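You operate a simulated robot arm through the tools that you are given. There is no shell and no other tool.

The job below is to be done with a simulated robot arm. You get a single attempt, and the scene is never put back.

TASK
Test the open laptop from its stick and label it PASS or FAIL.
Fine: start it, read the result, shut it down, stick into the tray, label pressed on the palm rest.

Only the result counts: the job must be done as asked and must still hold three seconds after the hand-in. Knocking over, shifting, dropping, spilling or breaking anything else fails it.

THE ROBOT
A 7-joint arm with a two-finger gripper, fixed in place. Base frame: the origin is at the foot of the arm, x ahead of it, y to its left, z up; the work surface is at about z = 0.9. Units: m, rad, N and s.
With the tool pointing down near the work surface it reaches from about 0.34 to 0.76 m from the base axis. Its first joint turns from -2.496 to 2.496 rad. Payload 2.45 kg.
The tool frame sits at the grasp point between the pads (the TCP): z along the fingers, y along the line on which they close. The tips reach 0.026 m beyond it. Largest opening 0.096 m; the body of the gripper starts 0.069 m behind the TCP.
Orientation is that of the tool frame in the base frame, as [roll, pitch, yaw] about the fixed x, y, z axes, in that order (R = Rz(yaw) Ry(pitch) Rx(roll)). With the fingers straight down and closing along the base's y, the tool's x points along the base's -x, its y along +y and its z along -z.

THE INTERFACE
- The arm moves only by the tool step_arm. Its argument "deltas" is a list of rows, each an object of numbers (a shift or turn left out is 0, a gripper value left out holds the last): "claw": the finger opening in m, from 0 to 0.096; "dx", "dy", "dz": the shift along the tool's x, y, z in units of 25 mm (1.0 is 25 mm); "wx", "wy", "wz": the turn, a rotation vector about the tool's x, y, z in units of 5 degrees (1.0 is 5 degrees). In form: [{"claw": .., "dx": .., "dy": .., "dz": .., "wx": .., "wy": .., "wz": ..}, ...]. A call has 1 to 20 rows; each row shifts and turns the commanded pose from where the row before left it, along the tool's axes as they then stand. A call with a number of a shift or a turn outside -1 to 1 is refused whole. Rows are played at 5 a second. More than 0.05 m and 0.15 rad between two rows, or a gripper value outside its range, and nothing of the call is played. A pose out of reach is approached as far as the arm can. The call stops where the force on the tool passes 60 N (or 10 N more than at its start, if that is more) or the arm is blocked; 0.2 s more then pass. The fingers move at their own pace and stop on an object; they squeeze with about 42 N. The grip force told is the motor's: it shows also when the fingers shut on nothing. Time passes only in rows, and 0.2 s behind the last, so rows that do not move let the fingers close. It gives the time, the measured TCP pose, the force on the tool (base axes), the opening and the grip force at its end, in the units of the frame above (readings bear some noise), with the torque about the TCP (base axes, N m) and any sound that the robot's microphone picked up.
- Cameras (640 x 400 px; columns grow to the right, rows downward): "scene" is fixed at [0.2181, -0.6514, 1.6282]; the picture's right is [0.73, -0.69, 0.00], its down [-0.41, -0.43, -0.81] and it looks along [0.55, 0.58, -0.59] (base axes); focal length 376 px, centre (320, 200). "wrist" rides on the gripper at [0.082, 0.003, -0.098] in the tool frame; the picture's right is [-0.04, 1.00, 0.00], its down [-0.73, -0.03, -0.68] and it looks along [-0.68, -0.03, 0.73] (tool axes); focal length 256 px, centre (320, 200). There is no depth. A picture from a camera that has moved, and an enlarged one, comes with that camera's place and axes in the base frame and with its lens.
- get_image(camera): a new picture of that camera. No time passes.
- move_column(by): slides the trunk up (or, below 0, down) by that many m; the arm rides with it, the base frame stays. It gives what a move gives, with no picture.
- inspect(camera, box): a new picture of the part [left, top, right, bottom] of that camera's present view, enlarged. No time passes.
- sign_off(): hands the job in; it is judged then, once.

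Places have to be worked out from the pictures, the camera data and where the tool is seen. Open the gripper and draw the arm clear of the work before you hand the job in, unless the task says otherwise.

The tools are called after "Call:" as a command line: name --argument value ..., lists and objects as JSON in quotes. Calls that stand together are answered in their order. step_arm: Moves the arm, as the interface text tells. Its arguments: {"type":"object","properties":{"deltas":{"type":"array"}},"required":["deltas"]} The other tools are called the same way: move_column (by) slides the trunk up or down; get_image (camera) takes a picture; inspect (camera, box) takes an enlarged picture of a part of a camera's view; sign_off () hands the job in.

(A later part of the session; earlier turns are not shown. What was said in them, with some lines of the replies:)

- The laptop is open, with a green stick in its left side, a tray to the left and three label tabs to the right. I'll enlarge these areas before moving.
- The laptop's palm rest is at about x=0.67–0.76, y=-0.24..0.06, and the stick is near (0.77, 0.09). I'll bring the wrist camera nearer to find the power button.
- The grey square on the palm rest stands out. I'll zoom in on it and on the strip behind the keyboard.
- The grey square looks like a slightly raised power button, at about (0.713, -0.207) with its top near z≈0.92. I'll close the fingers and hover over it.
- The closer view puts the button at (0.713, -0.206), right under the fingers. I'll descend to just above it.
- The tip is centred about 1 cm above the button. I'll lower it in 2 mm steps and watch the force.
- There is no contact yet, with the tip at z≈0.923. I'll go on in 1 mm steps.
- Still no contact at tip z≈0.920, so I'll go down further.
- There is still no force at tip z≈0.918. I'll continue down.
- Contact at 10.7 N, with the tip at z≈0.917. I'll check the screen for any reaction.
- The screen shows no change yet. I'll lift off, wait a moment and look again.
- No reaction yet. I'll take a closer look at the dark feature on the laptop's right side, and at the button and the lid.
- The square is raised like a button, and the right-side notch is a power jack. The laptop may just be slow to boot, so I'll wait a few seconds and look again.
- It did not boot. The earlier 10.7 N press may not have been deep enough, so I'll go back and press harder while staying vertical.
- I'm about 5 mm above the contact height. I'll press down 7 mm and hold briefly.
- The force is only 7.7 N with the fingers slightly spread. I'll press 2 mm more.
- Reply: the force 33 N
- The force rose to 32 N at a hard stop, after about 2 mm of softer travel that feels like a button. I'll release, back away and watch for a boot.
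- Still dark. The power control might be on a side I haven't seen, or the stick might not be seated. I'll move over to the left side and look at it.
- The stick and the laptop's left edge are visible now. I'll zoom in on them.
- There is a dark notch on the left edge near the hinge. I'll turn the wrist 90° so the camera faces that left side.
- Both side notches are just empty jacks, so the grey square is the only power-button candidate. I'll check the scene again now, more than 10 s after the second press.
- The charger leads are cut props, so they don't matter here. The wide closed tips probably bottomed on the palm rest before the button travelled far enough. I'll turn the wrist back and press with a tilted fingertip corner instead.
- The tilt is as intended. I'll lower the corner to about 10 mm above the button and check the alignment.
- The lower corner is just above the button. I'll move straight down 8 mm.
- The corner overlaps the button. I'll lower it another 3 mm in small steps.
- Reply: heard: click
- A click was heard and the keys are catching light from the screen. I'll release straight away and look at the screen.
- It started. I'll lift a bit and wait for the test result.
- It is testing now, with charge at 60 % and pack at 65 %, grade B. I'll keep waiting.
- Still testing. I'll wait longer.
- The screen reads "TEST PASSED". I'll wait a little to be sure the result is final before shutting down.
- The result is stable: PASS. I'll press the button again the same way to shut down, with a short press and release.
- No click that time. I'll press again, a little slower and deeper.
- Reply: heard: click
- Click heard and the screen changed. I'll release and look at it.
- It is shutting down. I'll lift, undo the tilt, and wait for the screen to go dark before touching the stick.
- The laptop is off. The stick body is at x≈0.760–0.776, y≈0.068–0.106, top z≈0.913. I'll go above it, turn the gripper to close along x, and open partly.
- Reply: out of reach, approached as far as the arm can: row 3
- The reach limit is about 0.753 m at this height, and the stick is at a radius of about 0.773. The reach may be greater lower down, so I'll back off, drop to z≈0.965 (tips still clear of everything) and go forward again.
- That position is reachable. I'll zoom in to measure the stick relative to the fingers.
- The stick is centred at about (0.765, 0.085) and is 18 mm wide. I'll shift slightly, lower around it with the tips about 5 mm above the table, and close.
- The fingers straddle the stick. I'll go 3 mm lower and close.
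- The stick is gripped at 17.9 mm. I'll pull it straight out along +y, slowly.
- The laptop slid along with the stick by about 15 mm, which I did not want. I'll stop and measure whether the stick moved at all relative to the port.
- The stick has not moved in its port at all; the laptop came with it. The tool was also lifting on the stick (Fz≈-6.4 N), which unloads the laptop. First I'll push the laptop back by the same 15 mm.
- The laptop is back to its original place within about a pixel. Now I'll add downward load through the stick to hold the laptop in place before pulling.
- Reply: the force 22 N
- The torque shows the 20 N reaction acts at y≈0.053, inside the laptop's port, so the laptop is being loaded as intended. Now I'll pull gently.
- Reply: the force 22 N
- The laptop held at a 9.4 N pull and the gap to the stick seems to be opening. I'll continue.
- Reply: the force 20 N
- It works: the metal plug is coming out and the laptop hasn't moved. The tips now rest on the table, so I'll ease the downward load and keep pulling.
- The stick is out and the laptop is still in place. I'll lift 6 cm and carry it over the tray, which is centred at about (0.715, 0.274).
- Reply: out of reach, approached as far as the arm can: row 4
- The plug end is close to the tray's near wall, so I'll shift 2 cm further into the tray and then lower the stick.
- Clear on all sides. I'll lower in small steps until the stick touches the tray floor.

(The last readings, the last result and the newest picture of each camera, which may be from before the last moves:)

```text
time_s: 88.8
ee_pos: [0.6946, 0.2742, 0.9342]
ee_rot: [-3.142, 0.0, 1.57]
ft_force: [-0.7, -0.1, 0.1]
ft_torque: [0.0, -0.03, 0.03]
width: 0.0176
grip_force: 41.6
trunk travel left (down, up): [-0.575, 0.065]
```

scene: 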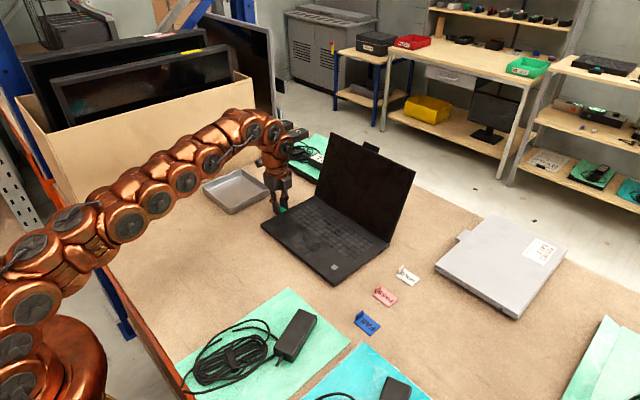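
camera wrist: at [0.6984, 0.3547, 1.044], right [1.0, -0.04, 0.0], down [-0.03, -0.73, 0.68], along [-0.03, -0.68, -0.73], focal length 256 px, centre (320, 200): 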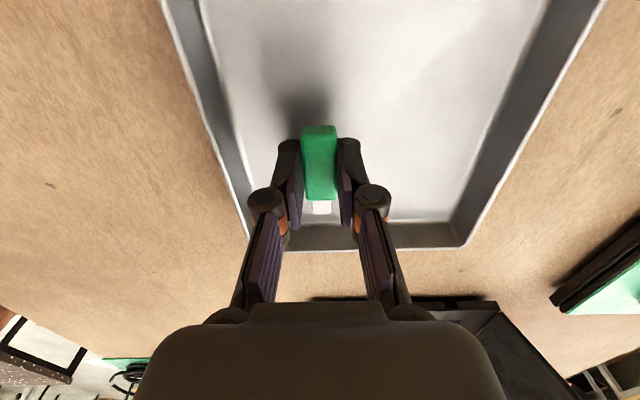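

Call:
step_arm --deltas '[{"dz": 0.04}, {"dz": 0.04}, {}]'

Call:
inspect --camera "scene" --box '[220, 170, 270, 210]'

```text
time_s: 89.6
ee_pos: [0.6965, 0.2739, 0.9332]
ee_rot: [-3.141, -0.001, 1.569]
ft_force: [0.3, 0.5, -1.2]
ft_torque: [-0.06, -0.01, 0.01]
width: 0.0173
grip_force: 42.2
trunk travel left (down, up): [-0.575, 0.065]
```

```text
10.00 times, centred on (245, 190) of scene
camera zoom: at [0.2181, -0.6514, 1.6282], right [0.73, -0.69, 0.0], down [-0.41, -0.43, -0.81], along [0.55, 0.58, -0.59], focal length 3758 px, centre (1070, 300)
```

zoom: 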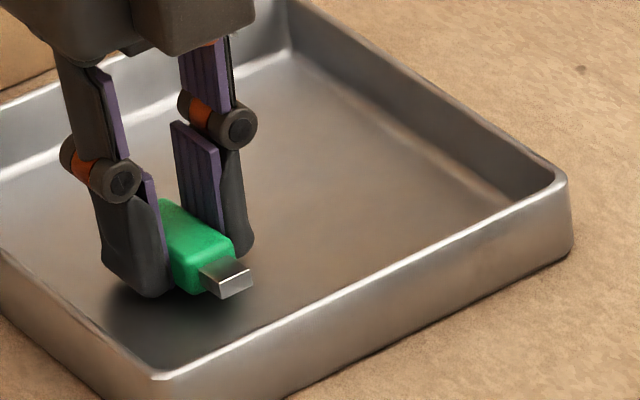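

Still slightly above the floor. A few more millimetres.

Call:
step_arm --deltas '[{"dz": 0.04}, {"dz": 0.04}, {}]'

```text
time_s: 90.4
ee_pos: [0.6954, 0.2733, 0.9318]
ee_rot: [3.14, 0.0, 1.57]
ft_force: [-0.1, 0.9, 6.3]
ft_torque: [0.11, 0.0, 0.0]
width: 0.0171
grip_force: 42.0
trunk travel left (down, up): [-0.575, 0.065]
```

Contact at 6 N, so the stick is on the tray floor. I'll open moderately and rise.

Call:
step_arm --deltas '[{"claw": 0.045}, {}, {}, {"dz": -0.2}, {"dz": -0.6}, {"dz": -0.8}, {"dz": -0.8}, {"dz": -0.8}, {}]'

Call:
get_image --camera "wrist"

Call:
inspect --camera "scene" --box '[190, 140, 290, 220]'

```text
time_s: 92.4
ee_pos: [0.6962, 0.2741, 1.0117]
ee_rot: [-3.141, 0.0, 1.572]
ft_force: [-0.4, 0.3, -0.1]
ft_torque: [-0.01, 0.01, -0.01]
width: 0.0451
grip_force: 0.0
trunk travel left (down, up): [-0.575, 0.065]
```

```text
taken
camera wrist: at [0.6989, 0.3548, 1.1103], right [1.0, -0.04, 0.0], down [-0.03, -0.73, 0.68], along [-0.03, -0.68, -0.73], focal length 256 px, centre (320, 200)
```

wrist: 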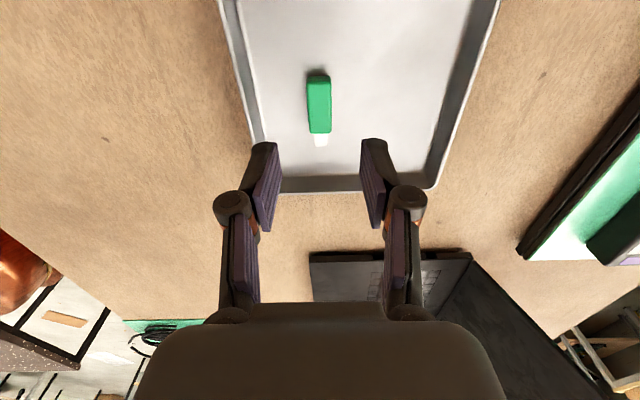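

```text
5.00 times, centred on (240, 180) of scene
camera zoom: at [0.2181, -0.6514, 1.6282], right [0.73, -0.69, 0.0], down [-0.41, -0.43, -0.81], along [0.55, 0.58, -0.59], focal length 1879 px, centre (720, 300)
```

zoom: 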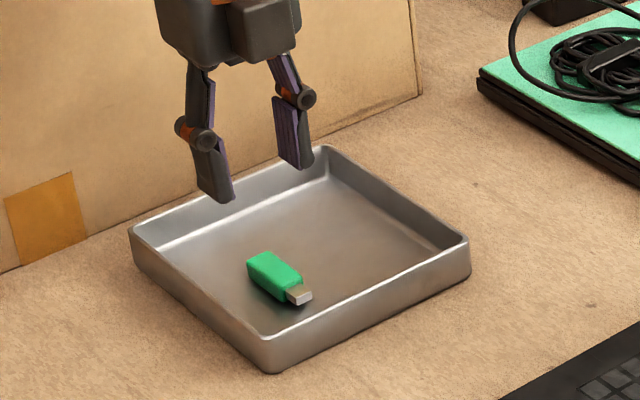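

The stick lies in the tray. Next is the PASS label: its plate spans about x 0.72–0.757, y -0.359..-0.309, with the tab at y≈-0.311. That is beyond vertical reach, so I'll use a tilt about the closing axis. First I'll retreat and turn the wrist back.

Call:
step_arm --deltas '[{"dz": -0.8}, {"dy": -1, "dz": -0.8}, {"dy": -1}, {"dy": -1}, {"dy": -1}, {}]'

Call:
step_arm --deltas '[{"wz": -1}, {"wz": -1}, {"wz": -1}, {"wz": -1}, {"wz": -1}, {"wz": -1}, {"wz": -1}, {"wz": -1}, {"wz": -1}, {"wz": -1}, {"wz": -1}, {"wz": -1}, {"wz": -1}, {"wz": -1}, {"wz": -1}, {"wz": -1}, {"wz": -1}, {"wz": -1}, {}]'

Call:
step_arm --deltas '[{"dy": -1}, {"dy": -1}, {"dy": -1}, {"dy": -1}, {"dy": -1}, {"dy": -1}, {"dy": -1}, {"dy": -1}, {"dy": -1}, {"dy": -1}, {"dy": -1}, {"dy": -1}, {"dy": -1}, {"dy": -1}, {"dy": -1}, {"dy": -1}, {"dy": -1}, {"dy": -1}, {"dy": -1}, {"dy": -1}]'

Call:
step_arm --deltas '[{"dy": -1}, {"dy": -1}, {"dy": -1}, {"dy": -0.3}, {}]'

Call:
get_image --camera "wrist"

Call:
get_image --camera "scene"

```text
time_s: 93.8
ee_pos: [0.5948, 0.2751, 1.0507]
ee_rot: [-3.141, 0.0, 1.57]
ft_force: [-0.1, -0.6, 1.0]
ft_torque: [0.02, -0.01, 0.02]
width: 0.0451
grip_force: 0.1
trunk travel left (down, up): [-0.575, 0.065]
```

```text
time_s: 97.8
ee_pos: [0.5948, 0.2724, 1.0507]
ee_rot: [3.14, 0.0, -3.14]
ft_force: [0.1, -0.4, 0.7]
ft_torque: [0.02, 0.03, 0.0]
width: 0.0454
grip_force: 0.0
trunk travel left (down, up): [-0.575, 0.065]
```

```text
time_s: 102.0
ee_pos: [0.5957, -0.2261, 1.0517]
ee_rot: [-3.141, 0.0, -3.141]
ft_force: [0.3, -0.6, -0.1]
ft_torque: [-0.01, -0.01, 0.03]
width: 0.0448
grip_force: 0.0
trunk travel left (down, up): [-0.575, 0.065]
```

```text
time_s: 103.2
ee_pos: [0.5956, -0.3085, 1.0523]
ee_rot: [3.141, 0.0, 3.14]
ft_force: [0.2, -0.3, -0.1]
ft_torque: [-0.02, 0.02, 0.0]
width: 0.0453
grip_force: 0.1
trunk travel left (down, up): [-0.575, 0.065]
```

```text
taken
camera wrist: at [0.5138, -0.3064, 1.1503], right [0.04, 1.0, 0.0], down [0.73, -0.03, 0.68], along [0.68, -0.03, -0.73], focal length 256 px, centre (320, 200)
```

wrist: 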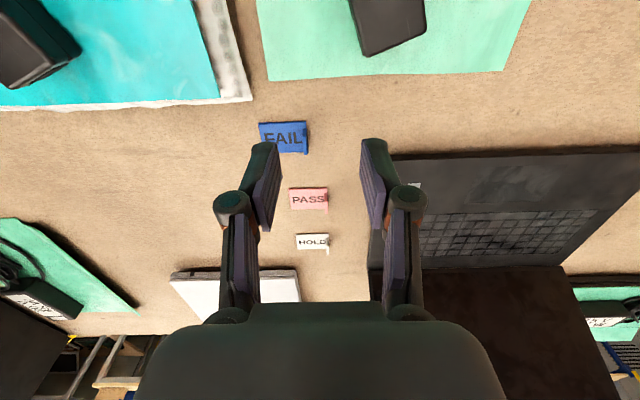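

```text
taken
```

scene: 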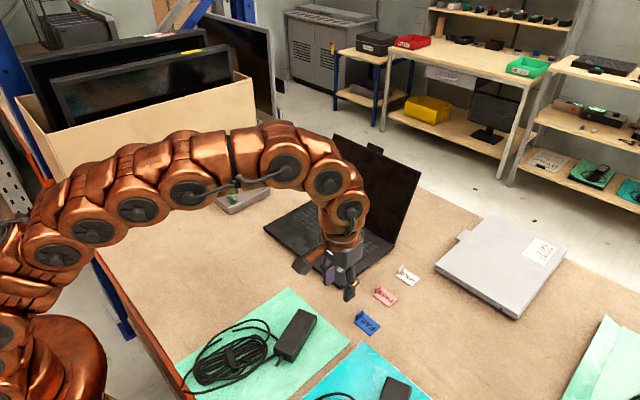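

I have a good view of the labels. I'll zoom in to measure PASS.

Call:
inspect --camera "wrist" --box '[270, 170, 350, 260]'

Call:
inspect --camera "scene" --box '[365, 280, 405, 310]'

```text
4.44 times, centred on (310, 215) of wrist
camera zoom: at [0.5138, -0.3064, 1.1503], right [0.04, 1.0, 0.0], down [0.73, -0.03, 0.68], along [0.68, -0.03, -0.73], focal length 1138 px, centre (364, 133)
```

zoom: 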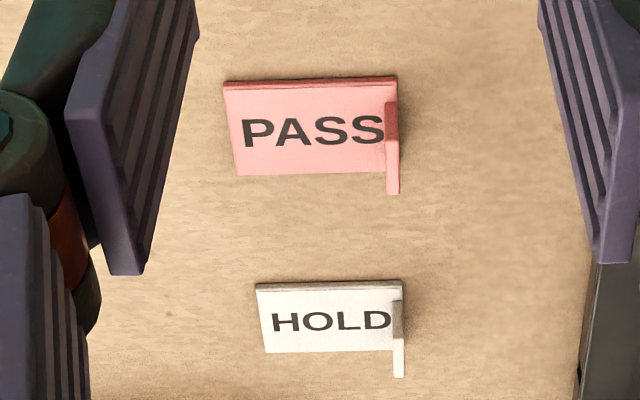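

```text
13.33 times, centred on (385, 295) of scene
camera zoom: at [0.2181, -0.6514, 1.6282], right [0.73, -0.69, 0.0], down [-0.41, -0.43, -0.81], along [0.55, 0.58, -0.59], focal length 5011 px, centre (-547, -1067)
```

zoom: 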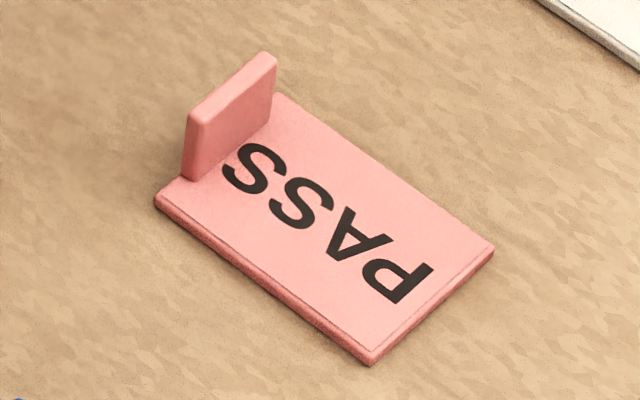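

PASS tab: x 0.731–0.753, y≈-0.309, top z≈0.92. I'll tilt 20° about the closing axis and move above it.

Call:
step_arm --deltas '[{"wy": -1}, {"wy": -1}, {"wy": -1}, {"wy": -1}, {}]'

Call:
step_arm --deltas '[{"dx": -0.87, "dz": 0.888}, {"dx": -0.87, "dz": 0.888}, {"dx": -0.87, "dz": 0.888}, {"dx": -0.87, "dz": 0.888}, {"dx": -0.87, "dz": 0.888}, {}]'

Call:
get_image --camera "wrist"

Call:
inspect --camera "scene" --box '[330, 230, 430, 330]'

```text
time_s: 104.4
ee_pos: [0.5944, -0.3088, 1.0522]
ee_rot: [-3.141, 0.35, -3.141]
ft_force: [0.1, 0.8, 0.0]
ft_torque: [0.0, -0.01, 0.01]
width: 0.0453
grip_force: 0.0
trunk travel left (down, up): [-0.575, 0.065]
```

```text
time_s: 105.8
ee_pos: [0.737, -0.3088, 0.9847]
ee_rot: [3.139, 0.348, -3.141]
ft_force: [0.3, -0.7, -0.3]
ft_torque: [0.03, 0.0, 0.01]
width: 0.0449
grip_force: 0.1
trunk travel left (down, up): [-0.575, 0.065]
```

```text
taken
camera wrist: at [0.6264, -0.3068, 1.0498], right [0.04, 1.0, 0.01], down [0.46, -0.03, 0.89], along [0.89, -0.03, -0.46], focal length 256 px, centre (320, 200)
```

wrist: 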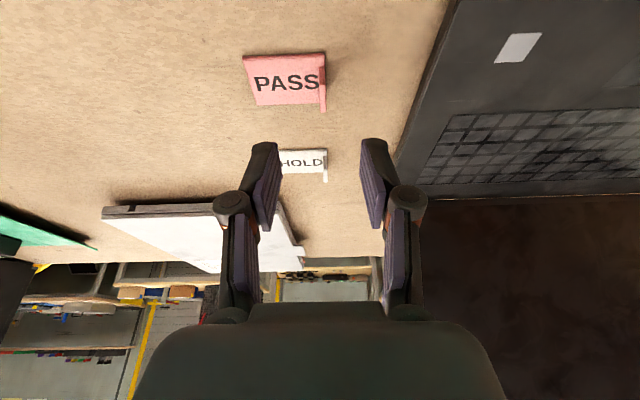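

```text
4.00 times, centred on (380, 280) of scene
camera zoom: at [0.2181, -0.6514, 1.6282], right [0.73, -0.69, 0.0], down [-0.41, -0.43, -0.81], along [0.55, 0.58, -0.59], focal length 1503 px, centre (80, -120)
```

zoom: 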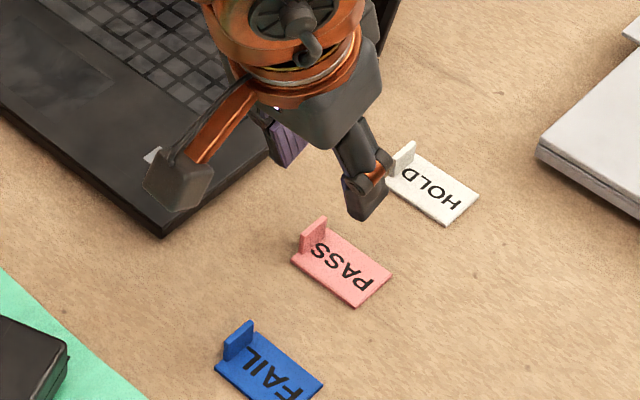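

The tool reaches and is aligned in y. I'll descend vertically to about 1 cm above the grasp height and check.

Call:
step_arm --deltas '[{"dx": 0.182, "dz": 0.501}, {"dx": 0.182, "dz": 0.501}, {"dx": 0.182, "dz": 0.501}, {}]'

Call:
inspect --camera "wrist" --box '[220, 70, 420, 240]'

Call:
inspect --camera "scene" --box '[350, 250, 420, 320]'

```text
time_s: 106.8
ee_pos: [0.7354, -0.3101, 0.9441]
ee_rot: [-3.141, 0.35, -3.14]
ft_force: [-0.4, -1.6, 0.3]
ft_torque: [0.0, 0.0, -0.02]
width: 0.0451
grip_force: 0.0
trunk travel left (down, up): [-0.575, 0.065]
```

```text
2.35 times, centred on (320, 155) of wrist
camera zoom: at [0.6263, -0.3066, 1.0094], right [0.04, 1.0, 0.01], down [0.46, -0.03, 0.89], along [0.89, -0.03, -0.46], focal length 602 px, centre (320, 306)
```

zoom: 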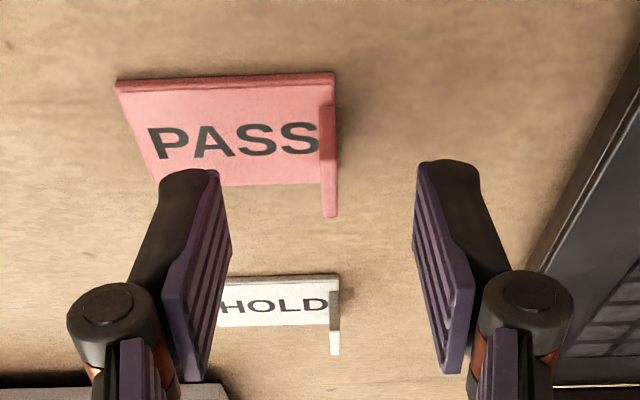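

```text
5.71 times, centred on (385, 285) of scene
camera zoom: at [0.2181, -0.6514, 1.6282], right [0.73, -0.69, 0.0], down [-0.41, -0.43, -0.81], along [0.55, 0.58, -0.59], focal length 2148 px, centre (-51, -286)
```

zoom: 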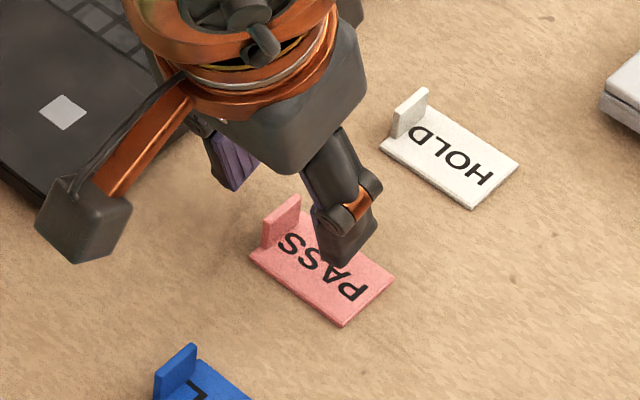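

The tab is about 2.5 mm toward +y from the finger centre. I'll correct that, descend the last 9 mm, and close.

Call:
step_arm --deltas '[{"dy": 0.1, "dx": 0.06, "dz": 0.17}, {"dx": 0.063, "dz": 0.168}, {}]'

Call:
inspect --camera "wrist" --box '[220, 70, 420, 240]'

Call:
inspect --camera "scene" --box '[350, 250, 420, 320]'

```text
time_s: 107.6
ee_pos: [0.7361, -0.307, 0.9352]
ee_rot: [3.141, 0.348, 3.141]
ft_force: [-0.3, 0.2, 0.3]
ft_torque: [-0.02, 0.0, -0.07]
width: 0.045
grip_force: 0.0
trunk travel left (down, up): [-0.575, 0.065]
```

```text
2.35 times, centred on (320, 155) of wrist
camera zoom: at [0.6262, -0.3039, 1.0006], right [0.04, 1.0, 0.01], down [0.46, -0.03, 0.89], along [0.89, -0.03, -0.46], focal length 602 px, centre (320, 306)
```

zoom: 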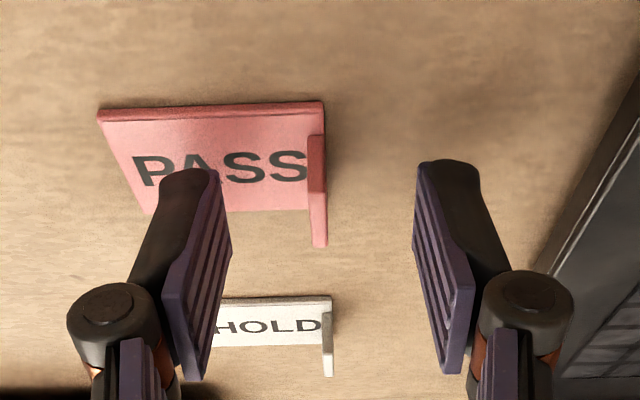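

```text
5.71 times, centred on (385, 285) of scene
camera zoom: at [0.2181, -0.6514, 1.6282], right [0.73, -0.69, 0.0], down [-0.41, -0.43, -0.81], along [0.55, 0.58, -0.59], focal length 2148 px, centre (-51, -286)
```

zoom: 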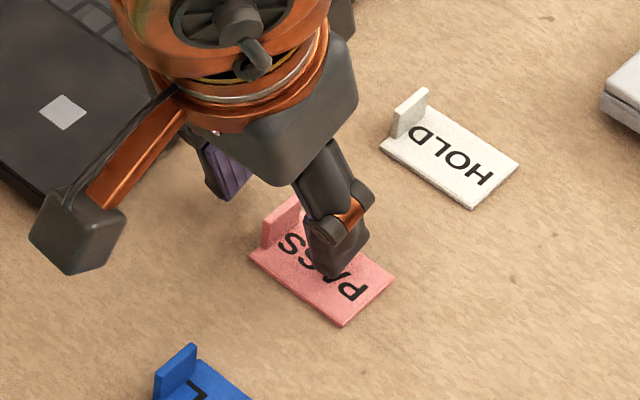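

The tab is centred between the fingers. I'll go 1.5 mm lower and close on it.

Call:
step_arm --deltas '[{"dx": 0.02, "dz": 0.056}, {"claw": 0.0}, {}, {}, {}, {}]'

Call:
inspect --camera "wrist" --box '[220, 70, 420, 240]'

Call:
inspect --camera "scene" --box '[350, 250, 420, 320]'

```text
time_s: 109.0
ee_pos: [0.735, -0.3055, 0.9339]
ee_rot: [-3.141, 0.348, 3.141]
ft_force: [-0.2, 0.0, 1.3]
ft_torque: [-0.01, 0.02, -0.04]
width: 0.006
grip_force: 31.6
trunk travel left (down, up): [-0.575, 0.065]
```

```text
2.35 times, centred on (320, 155) of wrist
camera zoom: at [0.6259, -0.3036, 0.9993], right [0.04, 1.0, 0.01], down [0.46, -0.03, 0.89], along [0.89, -0.03, -0.46], focal length 602 px, centre (320, 306)
```

zoom: 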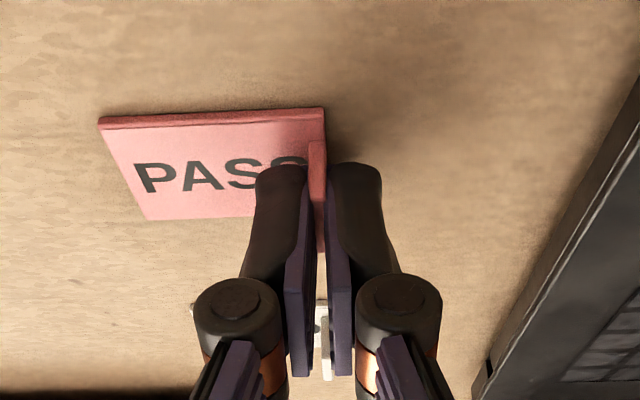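

```text
5.71 times, centred on (385, 285) of scene
camera zoom: at [0.2181, -0.6514, 1.6282], right [0.73, -0.69, 0.0], down [-0.41, -0.43, -0.81], along [0.55, 0.58, -0.59], focal length 2148 px, centre (-51, -286)
```

zoom: 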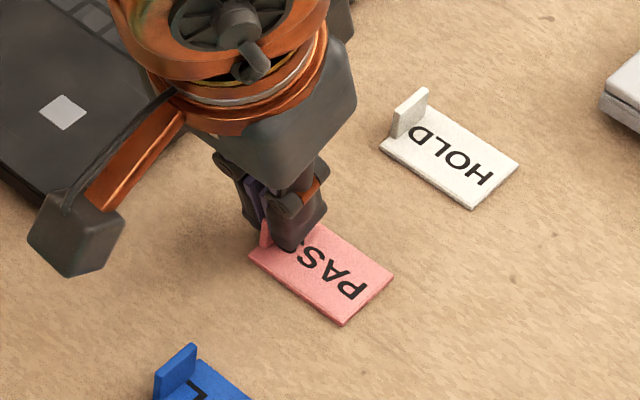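

The tab is gripped (6 mm, 31 N). I'll lift it straight up.

Call:
step_arm --deltas '[{"dx": -0.068, "dz": -0.188}, {"dx": -0.137, "dz": -0.376}, {"dx": -0.273, "dz": -0.752}, {"dx": -0.273, "dz": -0.752}, {"dx": -0.273, "dz": -0.752}, {}]'

Call:
get_image --camera "wrist"

Call:
inspect --camera "scene" --box '[330, 220, 420, 310]'

```text
time_s: 110.4
ee_pos: [0.735, -0.3056, 1.0089]
ee_rot: [-3.141, 0.35, 3.141]
ft_force: [0.5, -0.3, -0.8]
ft_torque: [0.0, 0.0, 0.0]
width: 0.0062
grip_force: 31.4
trunk travel left (down, up): [-0.575, 0.065]
```

```text
taken
camera wrist: at [0.6256, -0.3036, 1.0742], right [0.04, 1.0, 0.01], down [0.46, -0.03, 0.89], along [0.89, -0.03, -0.46], focal length 256 px, centre (320, 200)
```

wrist: 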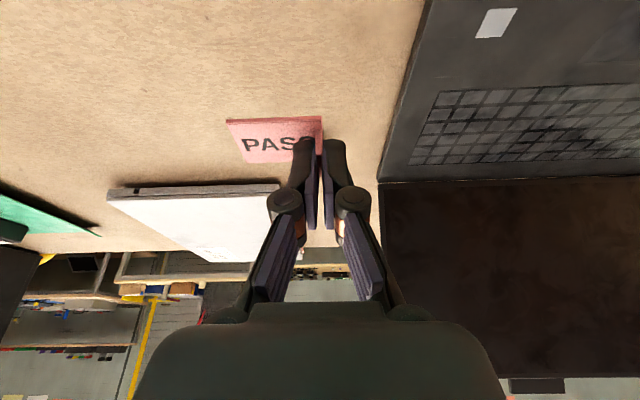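

```text
4.44 times, centred on (375, 265) of scene
camera zoom: at [0.2181, -0.6514, 1.6282], right [0.73, -0.69, 0.0], down [-0.41, -0.43, -0.81], along [0.55, 0.58, -0.59], focal length 1670 px, centre (76, -89)
```

zoom: 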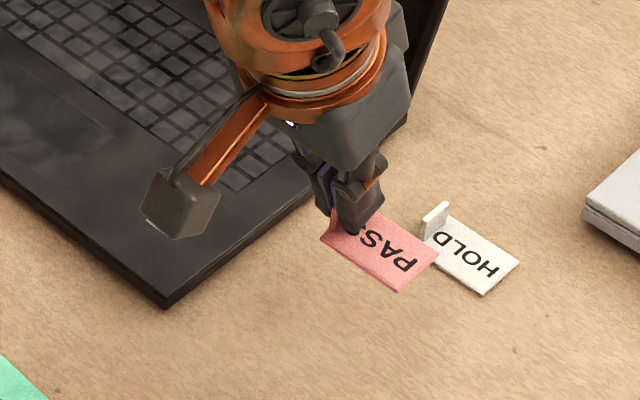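

The label is held flat. I'll carry it over to the left palm rest, clear of the touchpad and the power button, aiming for plate centre at (0.715, 0.015).

Call:
step_arm --deltas '[{"dx": 0.065, "dz": -0.0237, "dy": 0.9227}, {"dx": 0.065, "dz": -0.0237, "dy": 0.9227}, {"dx": 0.065, "dz": -0.0237, "dy": 0.9227}, {"dx": 0.065, "dz": -0.0237, "dy": 0.9227}, {"dx": 0.065, "dz": -0.0237, "dy": 0.9227}, {"dx": 0.065, "dz": -0.0237, "dy": 0.9227}, {"dx": 0.065, "dz": -0.0237, "dy": 0.9227}, {"dx": 0.065, "dz": -0.0237, "dy": 0.9227}, {"dx": 0.065, "dz": -0.0237, "dy": 0.9227}, {"dx": 0.065, "dz": -0.0237, "dy": 0.9227}, {"dx": 0.065, "dz": -0.0237, "dy": 0.9227}, {"dx": 0.065, "dz": -0.0237, "dy": 0.9227}, {"dx": 0.065, "dz": -0.0237, "dy": 0.9227}, {"dx": 0.065, "dz": -0.0237, "dy": 0.9227}, {"dx": 0.065, "dz": -0.0237, "dy": 0.9227}, {}]'

Call:
get_image --camera "wrist"

Call:
inspect --camera "scene" --box '[250, 150, 370, 290]'

```text
time_s: 113.8
ee_pos: [0.7096, 0.0398, 1.009]
ee_rot: [-3.141, 0.349, 3.141]
ft_force: [-0.5, -0.4, -0.2]
ft_torque: [-0.01, -0.01, -0.01]
width: 0.0059
grip_force: 31.1
trunk travel left (down, up): [-0.575, 0.065]
```

```text
taken
camera wrist: at [0.6, 0.0426, 1.0741], right [0.04, 1.0, 0.01], down [0.46, -0.03, 0.89], along [0.89, -0.03, -0.46], focal length 256 px, centre (320, 200)
```

wrist: 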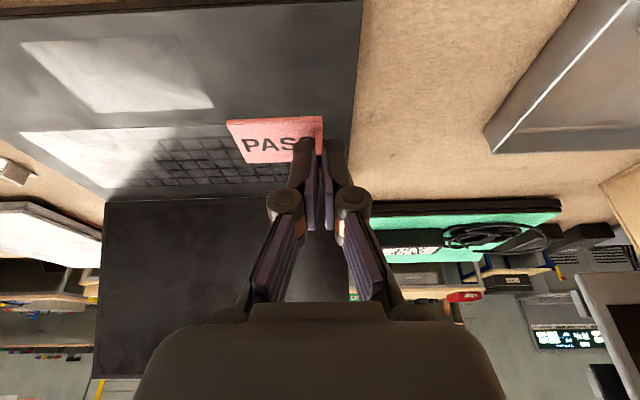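

```text
2.86 times, centred on (310, 220) of scene
camera zoom: at [0.2181, -0.6514, 1.6282], right [0.73, -0.69, 0.0], down [-0.41, -0.43, -0.81], along [0.55, 0.58, -0.59], focal length 1074 px, centre (349, 143)
```

zoom: 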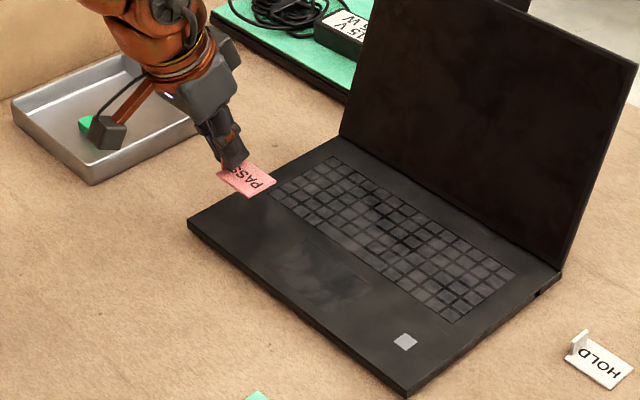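

Well placed. I'll descend until just above the palm rest.

Call:
step_arm --deltas '[{"dx": 0.188, "dz": 0.517}, {"dx": 0.188, "dz": 0.517}, {"dx": 0.188, "dz": 0.517}, {"dx": 0.15, "dz": 0.414}, {}]'

Call:
inspect --camera "wrist" --box '[180, 50, 420, 220]'

Call:
inspect --camera "scene" --box '[260, 180, 340, 260]'

```text
time_s: 115.0
ee_pos: [0.7099, 0.0399, 0.9566]
ee_rot: [-3.141, 0.35, 3.141]
ft_force: [0.5, 0.2, 0.2]
ft_torque: [-0.01, 0.05, 0.01]
width: 0.006
grip_force: 31.5
trunk travel left (down, up): [-0.575, 0.065]
```

```text
2.35 times, centred on (300, 135) of wrist
camera zoom: at [0.6002, 0.0425, 1.022], right [0.04, 1.0, 0.01], down [0.46, -0.03, 0.89], along [0.89, -0.03, -0.46], focal length 602 px, centre (367, 353)
```

zoom: 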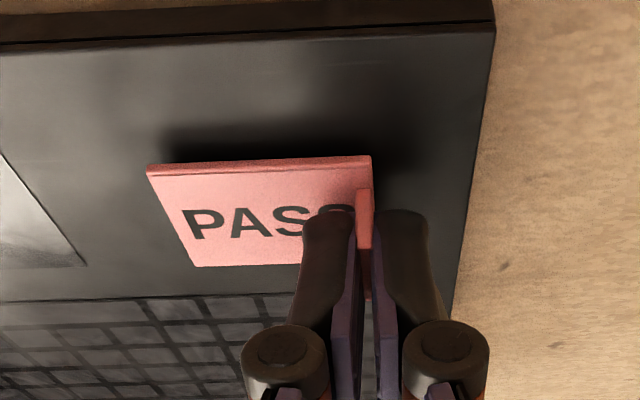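

```text
5.00 times, centred on (300, 220) of scene
camera zoom: at [0.2181, -0.6514, 1.6282], right [0.73, -0.69, 0.0], down [-0.41, -0.43, -0.81], along [0.55, 0.58, -0.59], focal length 1879 px, centre (420, 100)
```

zoom: 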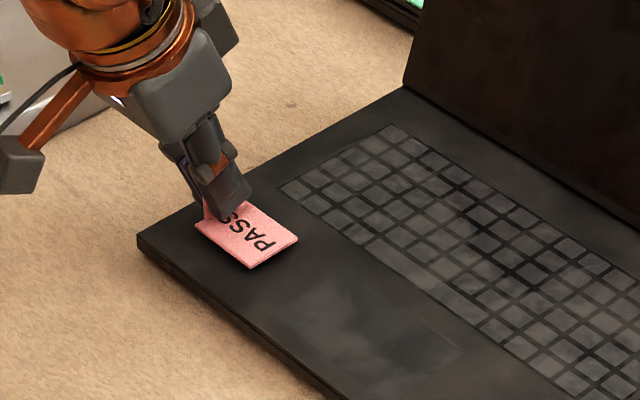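

The plate is between the touchpad and the left edge, 5–6 mm above the surface. I'll lower to contact in small steps.

Call:
step_arm --deltas '[{"dx": 0.0274, "dz": 0.0752}, {"dx": 0.0274, "dz": 0.0752}, {"dx": 0.0137, "dz": 0.0376}, {}]'

```text
time_s: 116.0
ee_pos: [0.7099, 0.0404, 0.9533]
ee_rot: [-3.141, 0.352, 3.141]
ft_force: [-0.1, -0.1, 3.0]
ft_torque: [-0.03, -0.04, 0.0]
width: 0.0061
grip_force: 31.2
trunk travel left (down, up): [-0.575, 0.065]
```

First contact at 3 N. I'll press a little more.

Call:
step_arm --deltas '[{"dx": 0.0137, "dz": 0.0376}, {"dx": 0.0137, "dz": 0.0376}, {}]'

Call:
inspect --camera "wrist" --box '[180, 50, 420, 220]'

Call:
inspect --camera "scene" --box '[270, 200, 320, 250]'

```text
time_s: 116.8
ee_pos: [0.7096, 0.04, 0.9524]
ee_rot: [3.141, 0.35, -3.14]
ft_force: [0.2, 1.3, 18.7]
ft_torque: [0.0, -0.11, 0.0]
width: 0.006
grip_force: 31.0
trunk travel left (down, up): [-0.575, 0.065]
```

```text
2.35 times, centred on (300, 135) of wrist
camera zoom: at [0.5998, 0.0428, 1.0165], right [0.04, 1.0, 0.01], down [0.45, -0.03, 0.89], along [0.89, -0.03, -0.45], focal length 602 px, centre (367, 353)
```

zoom: 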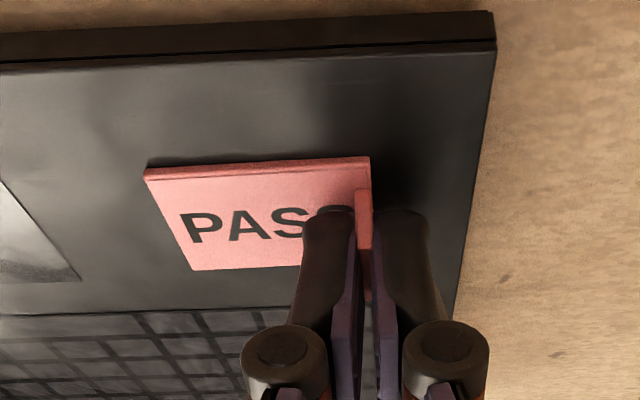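

```text
8.00 times, centred on (295, 225) of scene
camera zoom: at [0.2181, -0.6514, 1.6282], right [0.73, -0.69, 0.0], down [-0.41, -0.43, -0.81], along [0.55, 0.58, -0.59], focal length 3007 px, centre (520, 0)
```

zoom: 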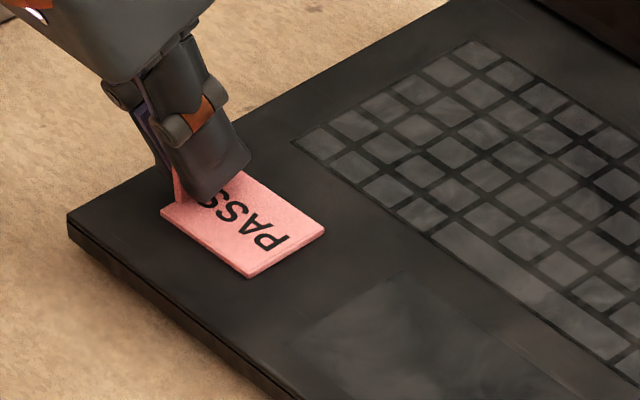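

Pressed with about 19 N and lying flat. I'll hold briefly, ease off, open, and rise.

Call:
step_arm --deltas '[{}, {}, {"dx": -0.0137, "dz": -0.0376}, {"claw": 0.03}, {}, {}, {"dx": -0.137, "dz": -0.376}, {"dx": -0.273, "dz": -0.752}, {"dx": -0.273, "dz": -0.752}, {}]'

Call:
inspect --camera "wrist" --box '[180, 30, 420, 220]'

Call:
inspect --camera "scene" --box '[270, 190, 330, 250]'

```text
time_s: 119.0
ee_pos: [0.7095, 0.0415, 1.0006]
ee_rot: [-3.14, 0.348, 3.139]
ft_force: [0.4, -0.5, 0.0]
ft_torque: [0.02, 0.0, -0.02]
width: 0.0298
grip_force: 0.1
trunk travel left (down, up): [-0.575, 0.065]
```

```text
2.11 times, centred on (300, 125) of wrist
camera zoom: at [0.6001, 0.0432, 1.0659], right [0.04, 1.0, 0.01], down [0.46, -0.03, 0.89], along [0.89, -0.03, -0.46], focal length 539 px, centre (362, 358)
```

zoom: 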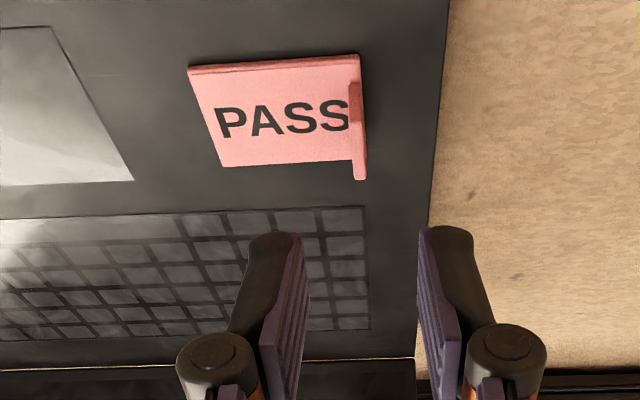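

```text
6.67 times, centred on (300, 220) of scene
camera zoom: at [0.2181, -0.6514, 1.6282], right [0.73, -0.69, 0.0], down [-0.41, -0.43, -0.81], along [0.55, 0.58, -0.59], focal length 2506 px, centre (453, 67)
```

zoom: 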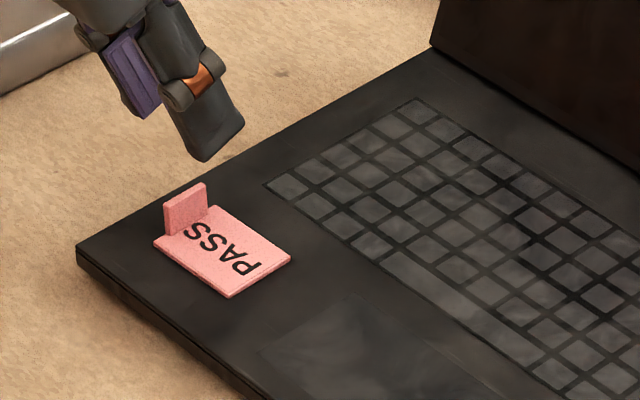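

The PASS label sits flat on the palm rest. To be sure it adheres, I'll also press its plate from above with closed vertical fingers.

Call:
step_arm --deltas '[{"wy": 1, "claw": 0.0}, {"wy": 1}, {"wy": 1}, {"wy": 1}, {"dx": -0.13, "dy": -0.71}, {"dx": -0.13, "dy": -0.71}, {"dz": 0.8}, {"dz": 0.6}, {}]'

Call:
inspect --camera "wrist" --box '[220, 60, 420, 220]'

Call:
inspect --camera "scene" --box '[270, 190, 330, 250]'

```text
time_s: 121.0
ee_pos: [0.7161, 0.005, 0.9666]
ee_rot: [-3.141, -0.001, 3.141]
ft_force: [-0.1, -0.1, 0.3]
ft_torque: [0.02, -0.01, -0.01]
width: 0.0001
grip_force: 28.5
trunk travel left (down, up): [-0.575, 0.065]
```

```text
2.50 times, centred on (320, 140) of wrist
camera zoom: at [0.6351, 0.0075, 1.0647], right [0.04, 1.0, 0.0], down [0.73, -0.03, 0.68], along [0.68, -0.03, -0.73], focal length 640 px, centre (320, 350)
```

zoom: 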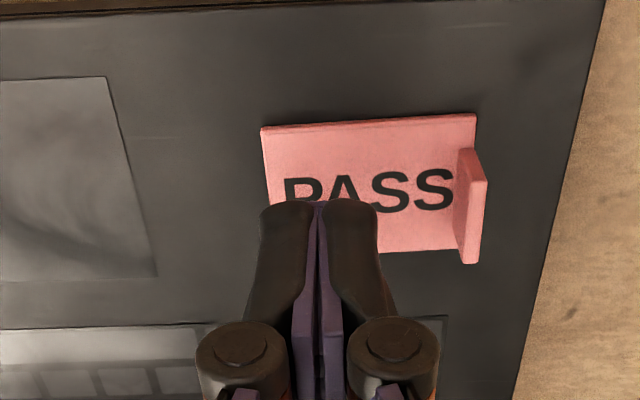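

```text
6.67 times, centred on (300, 220) of scene
camera zoom: at [0.2181, -0.6514, 1.6282], right [0.73, -0.69, 0.0], down [-0.41, -0.43, -0.81], along [0.55, 0.58, -0.59], focal length 2506 px, centre (453, 67)
```

zoom: 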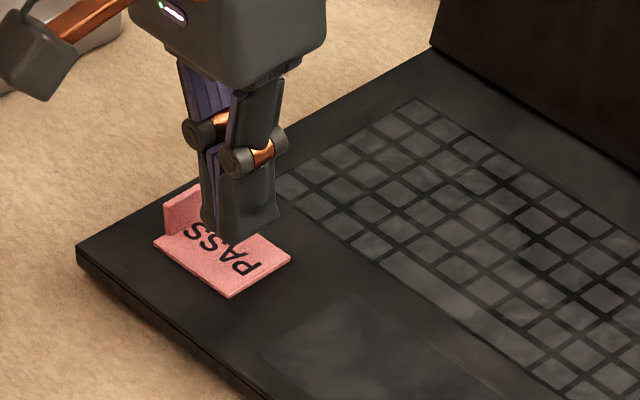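

Good clearance to the tab. I'll shift slightly toward the plate centre and lower until contact.

Call:
step_arm --deltas '[{"dy": 0.2, "dz": 0.3}, {"dz": 0.3}, {"dz": 0.16}, {"dz": 0.08}, {}]'

```text
time_s: 122.2
ee_pos: [0.7155, 0.0089, 0.9451]
ee_rot: [-3.141, 0.0, -3.14]
ft_force: [-1.8, 0.7, 5.6]
ft_torque: [0.02, 0.06, 0.01]
width: 0.0059
grip_force: 28.2
trunk travel left (down, up): [-0.575, 0.065]
```

Contact at 5.6 N. I'll press down about 2 mm more and hold.

Call:
step_arm --deltas '[{"dz": 0.05}, {"dz": 0.04}, {}, {}]'

```text
time_s: 123.2
ee_pos: [0.7164, 0.0086, 0.9454]
ee_rot: [3.141, 0.003, -3.141]
ft_force: [-2.5, 2.5, 26.6]
ft_torque: [0.07, 0.06, 0.0]
width: 0.0059
grip_force: 28.9
trunk travel left (down, up): [-0.575, 0.065]
```

Pressed firmly at about 27 N. I'll lift straight up and retract clear of the work.

Call:
step_arm --deltas '[{"dz": -0.1}, {"dz": -0.4}, {"dz": -0.8}, {"dz": -0.8}, {"dz": -0.8, "dx": 0.5}, {"dz": -0.8, "dx": 1}, {"dz": -0.8, "dx": 1}, {"dz": -0.8, "dx": 1, "claw": 0.08}, {"dz": -0.8, "dx": 1}, {"dz": -0.8, "dx": 1}, {"dx": 1}, {}]'

Call:
get_image --camera "scene"

Call:
get_image --camera "wrist"

Call:
inspect --camera "scene" --box '[260, 120, 430, 290]'

```text
time_s: 125.8
ee_pos: [0.5539, 0.0099, 1.1144]
ee_rot: [-3.141, 0.001, -3.141]
ft_force: [0.5, -0.5, -0.1]
ft_torque: [-0.02, 0.0, -0.01]
width: 0.0798
grip_force: 0.0
trunk travel left (down, up): [-0.575, 0.065]
```

```text
taken
```

scene: 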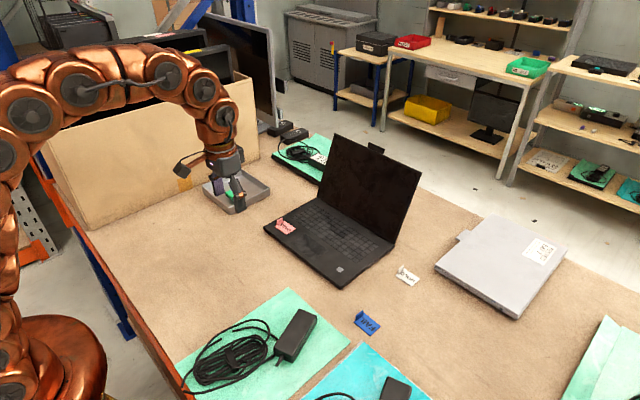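

```text
taken
camera wrist: at [0.4727, 0.0122, 1.2134], right [0.04, 1.0, 0.0], down [0.73, -0.03, 0.68], along [0.68, -0.03, -0.73], focal length 256 px, centre (320, 200)
```

wrist: 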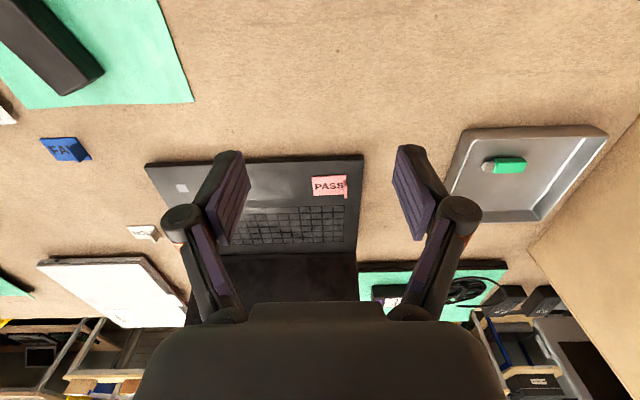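

```text
2.35 times, centred on (345, 205) of scene
camera zoom: at [0.2181, -0.6514, 1.6282], right [0.73, -0.69, 0.0], down [-0.41, -0.43, -0.81], along [0.55, 0.58, -0.59], focal length 884 px, centre (261, 188)
```

zoom: 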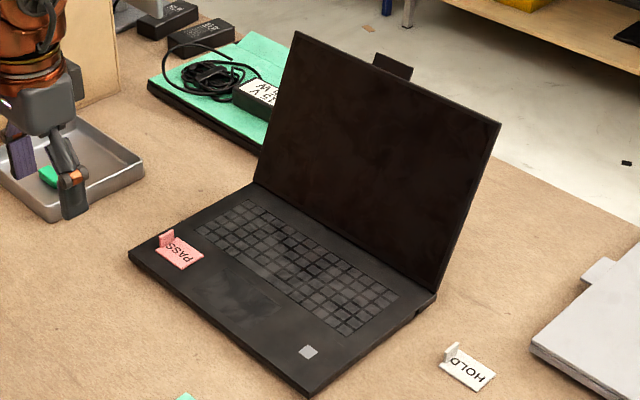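

Everything is in place: the laptop is off and back where it stood, the stick is in the tray, PASS is pressed on the palm rest, HOLD and FAIL are untouched, and the gripper is open and clear. I'm handing the job in.

Call:
sign_off

```text
The job is handed in.
```

The open laptop passed its test, and the job is handed in.

- **Result:** after I pressed the power button the screen ran through STARTING and TESTING to "TEST PASSED". It showed pack 65 %, grade B, with no charger connected. I let it settle a few seconds before shutting down.
- **Shutdown:** the second press showed "SHUTTING DOWN" and the screen went dark before I touched the stick.
- **Stick:** it is lying in the tray.
- **Label:** the PASS label is on the left palm rest, clear of the touchpad and the power button. I pressed it down twice, at about 19 N and then 27 N. HOLD and FAIL were not moved.

**Laptop shift:** on the first pull the stick did not release, and the laptop slid about 15 mm with it. I pushed it back to within about a pixel of its original place in the camera view. I then pulled the stick out while pressing down, which held the laptop still. In the last picture the base is about 1–2 mm off its starting place and the top edge of the lid perhaps 3 mm.

The gripper is open and the arm is drawn back from the work.
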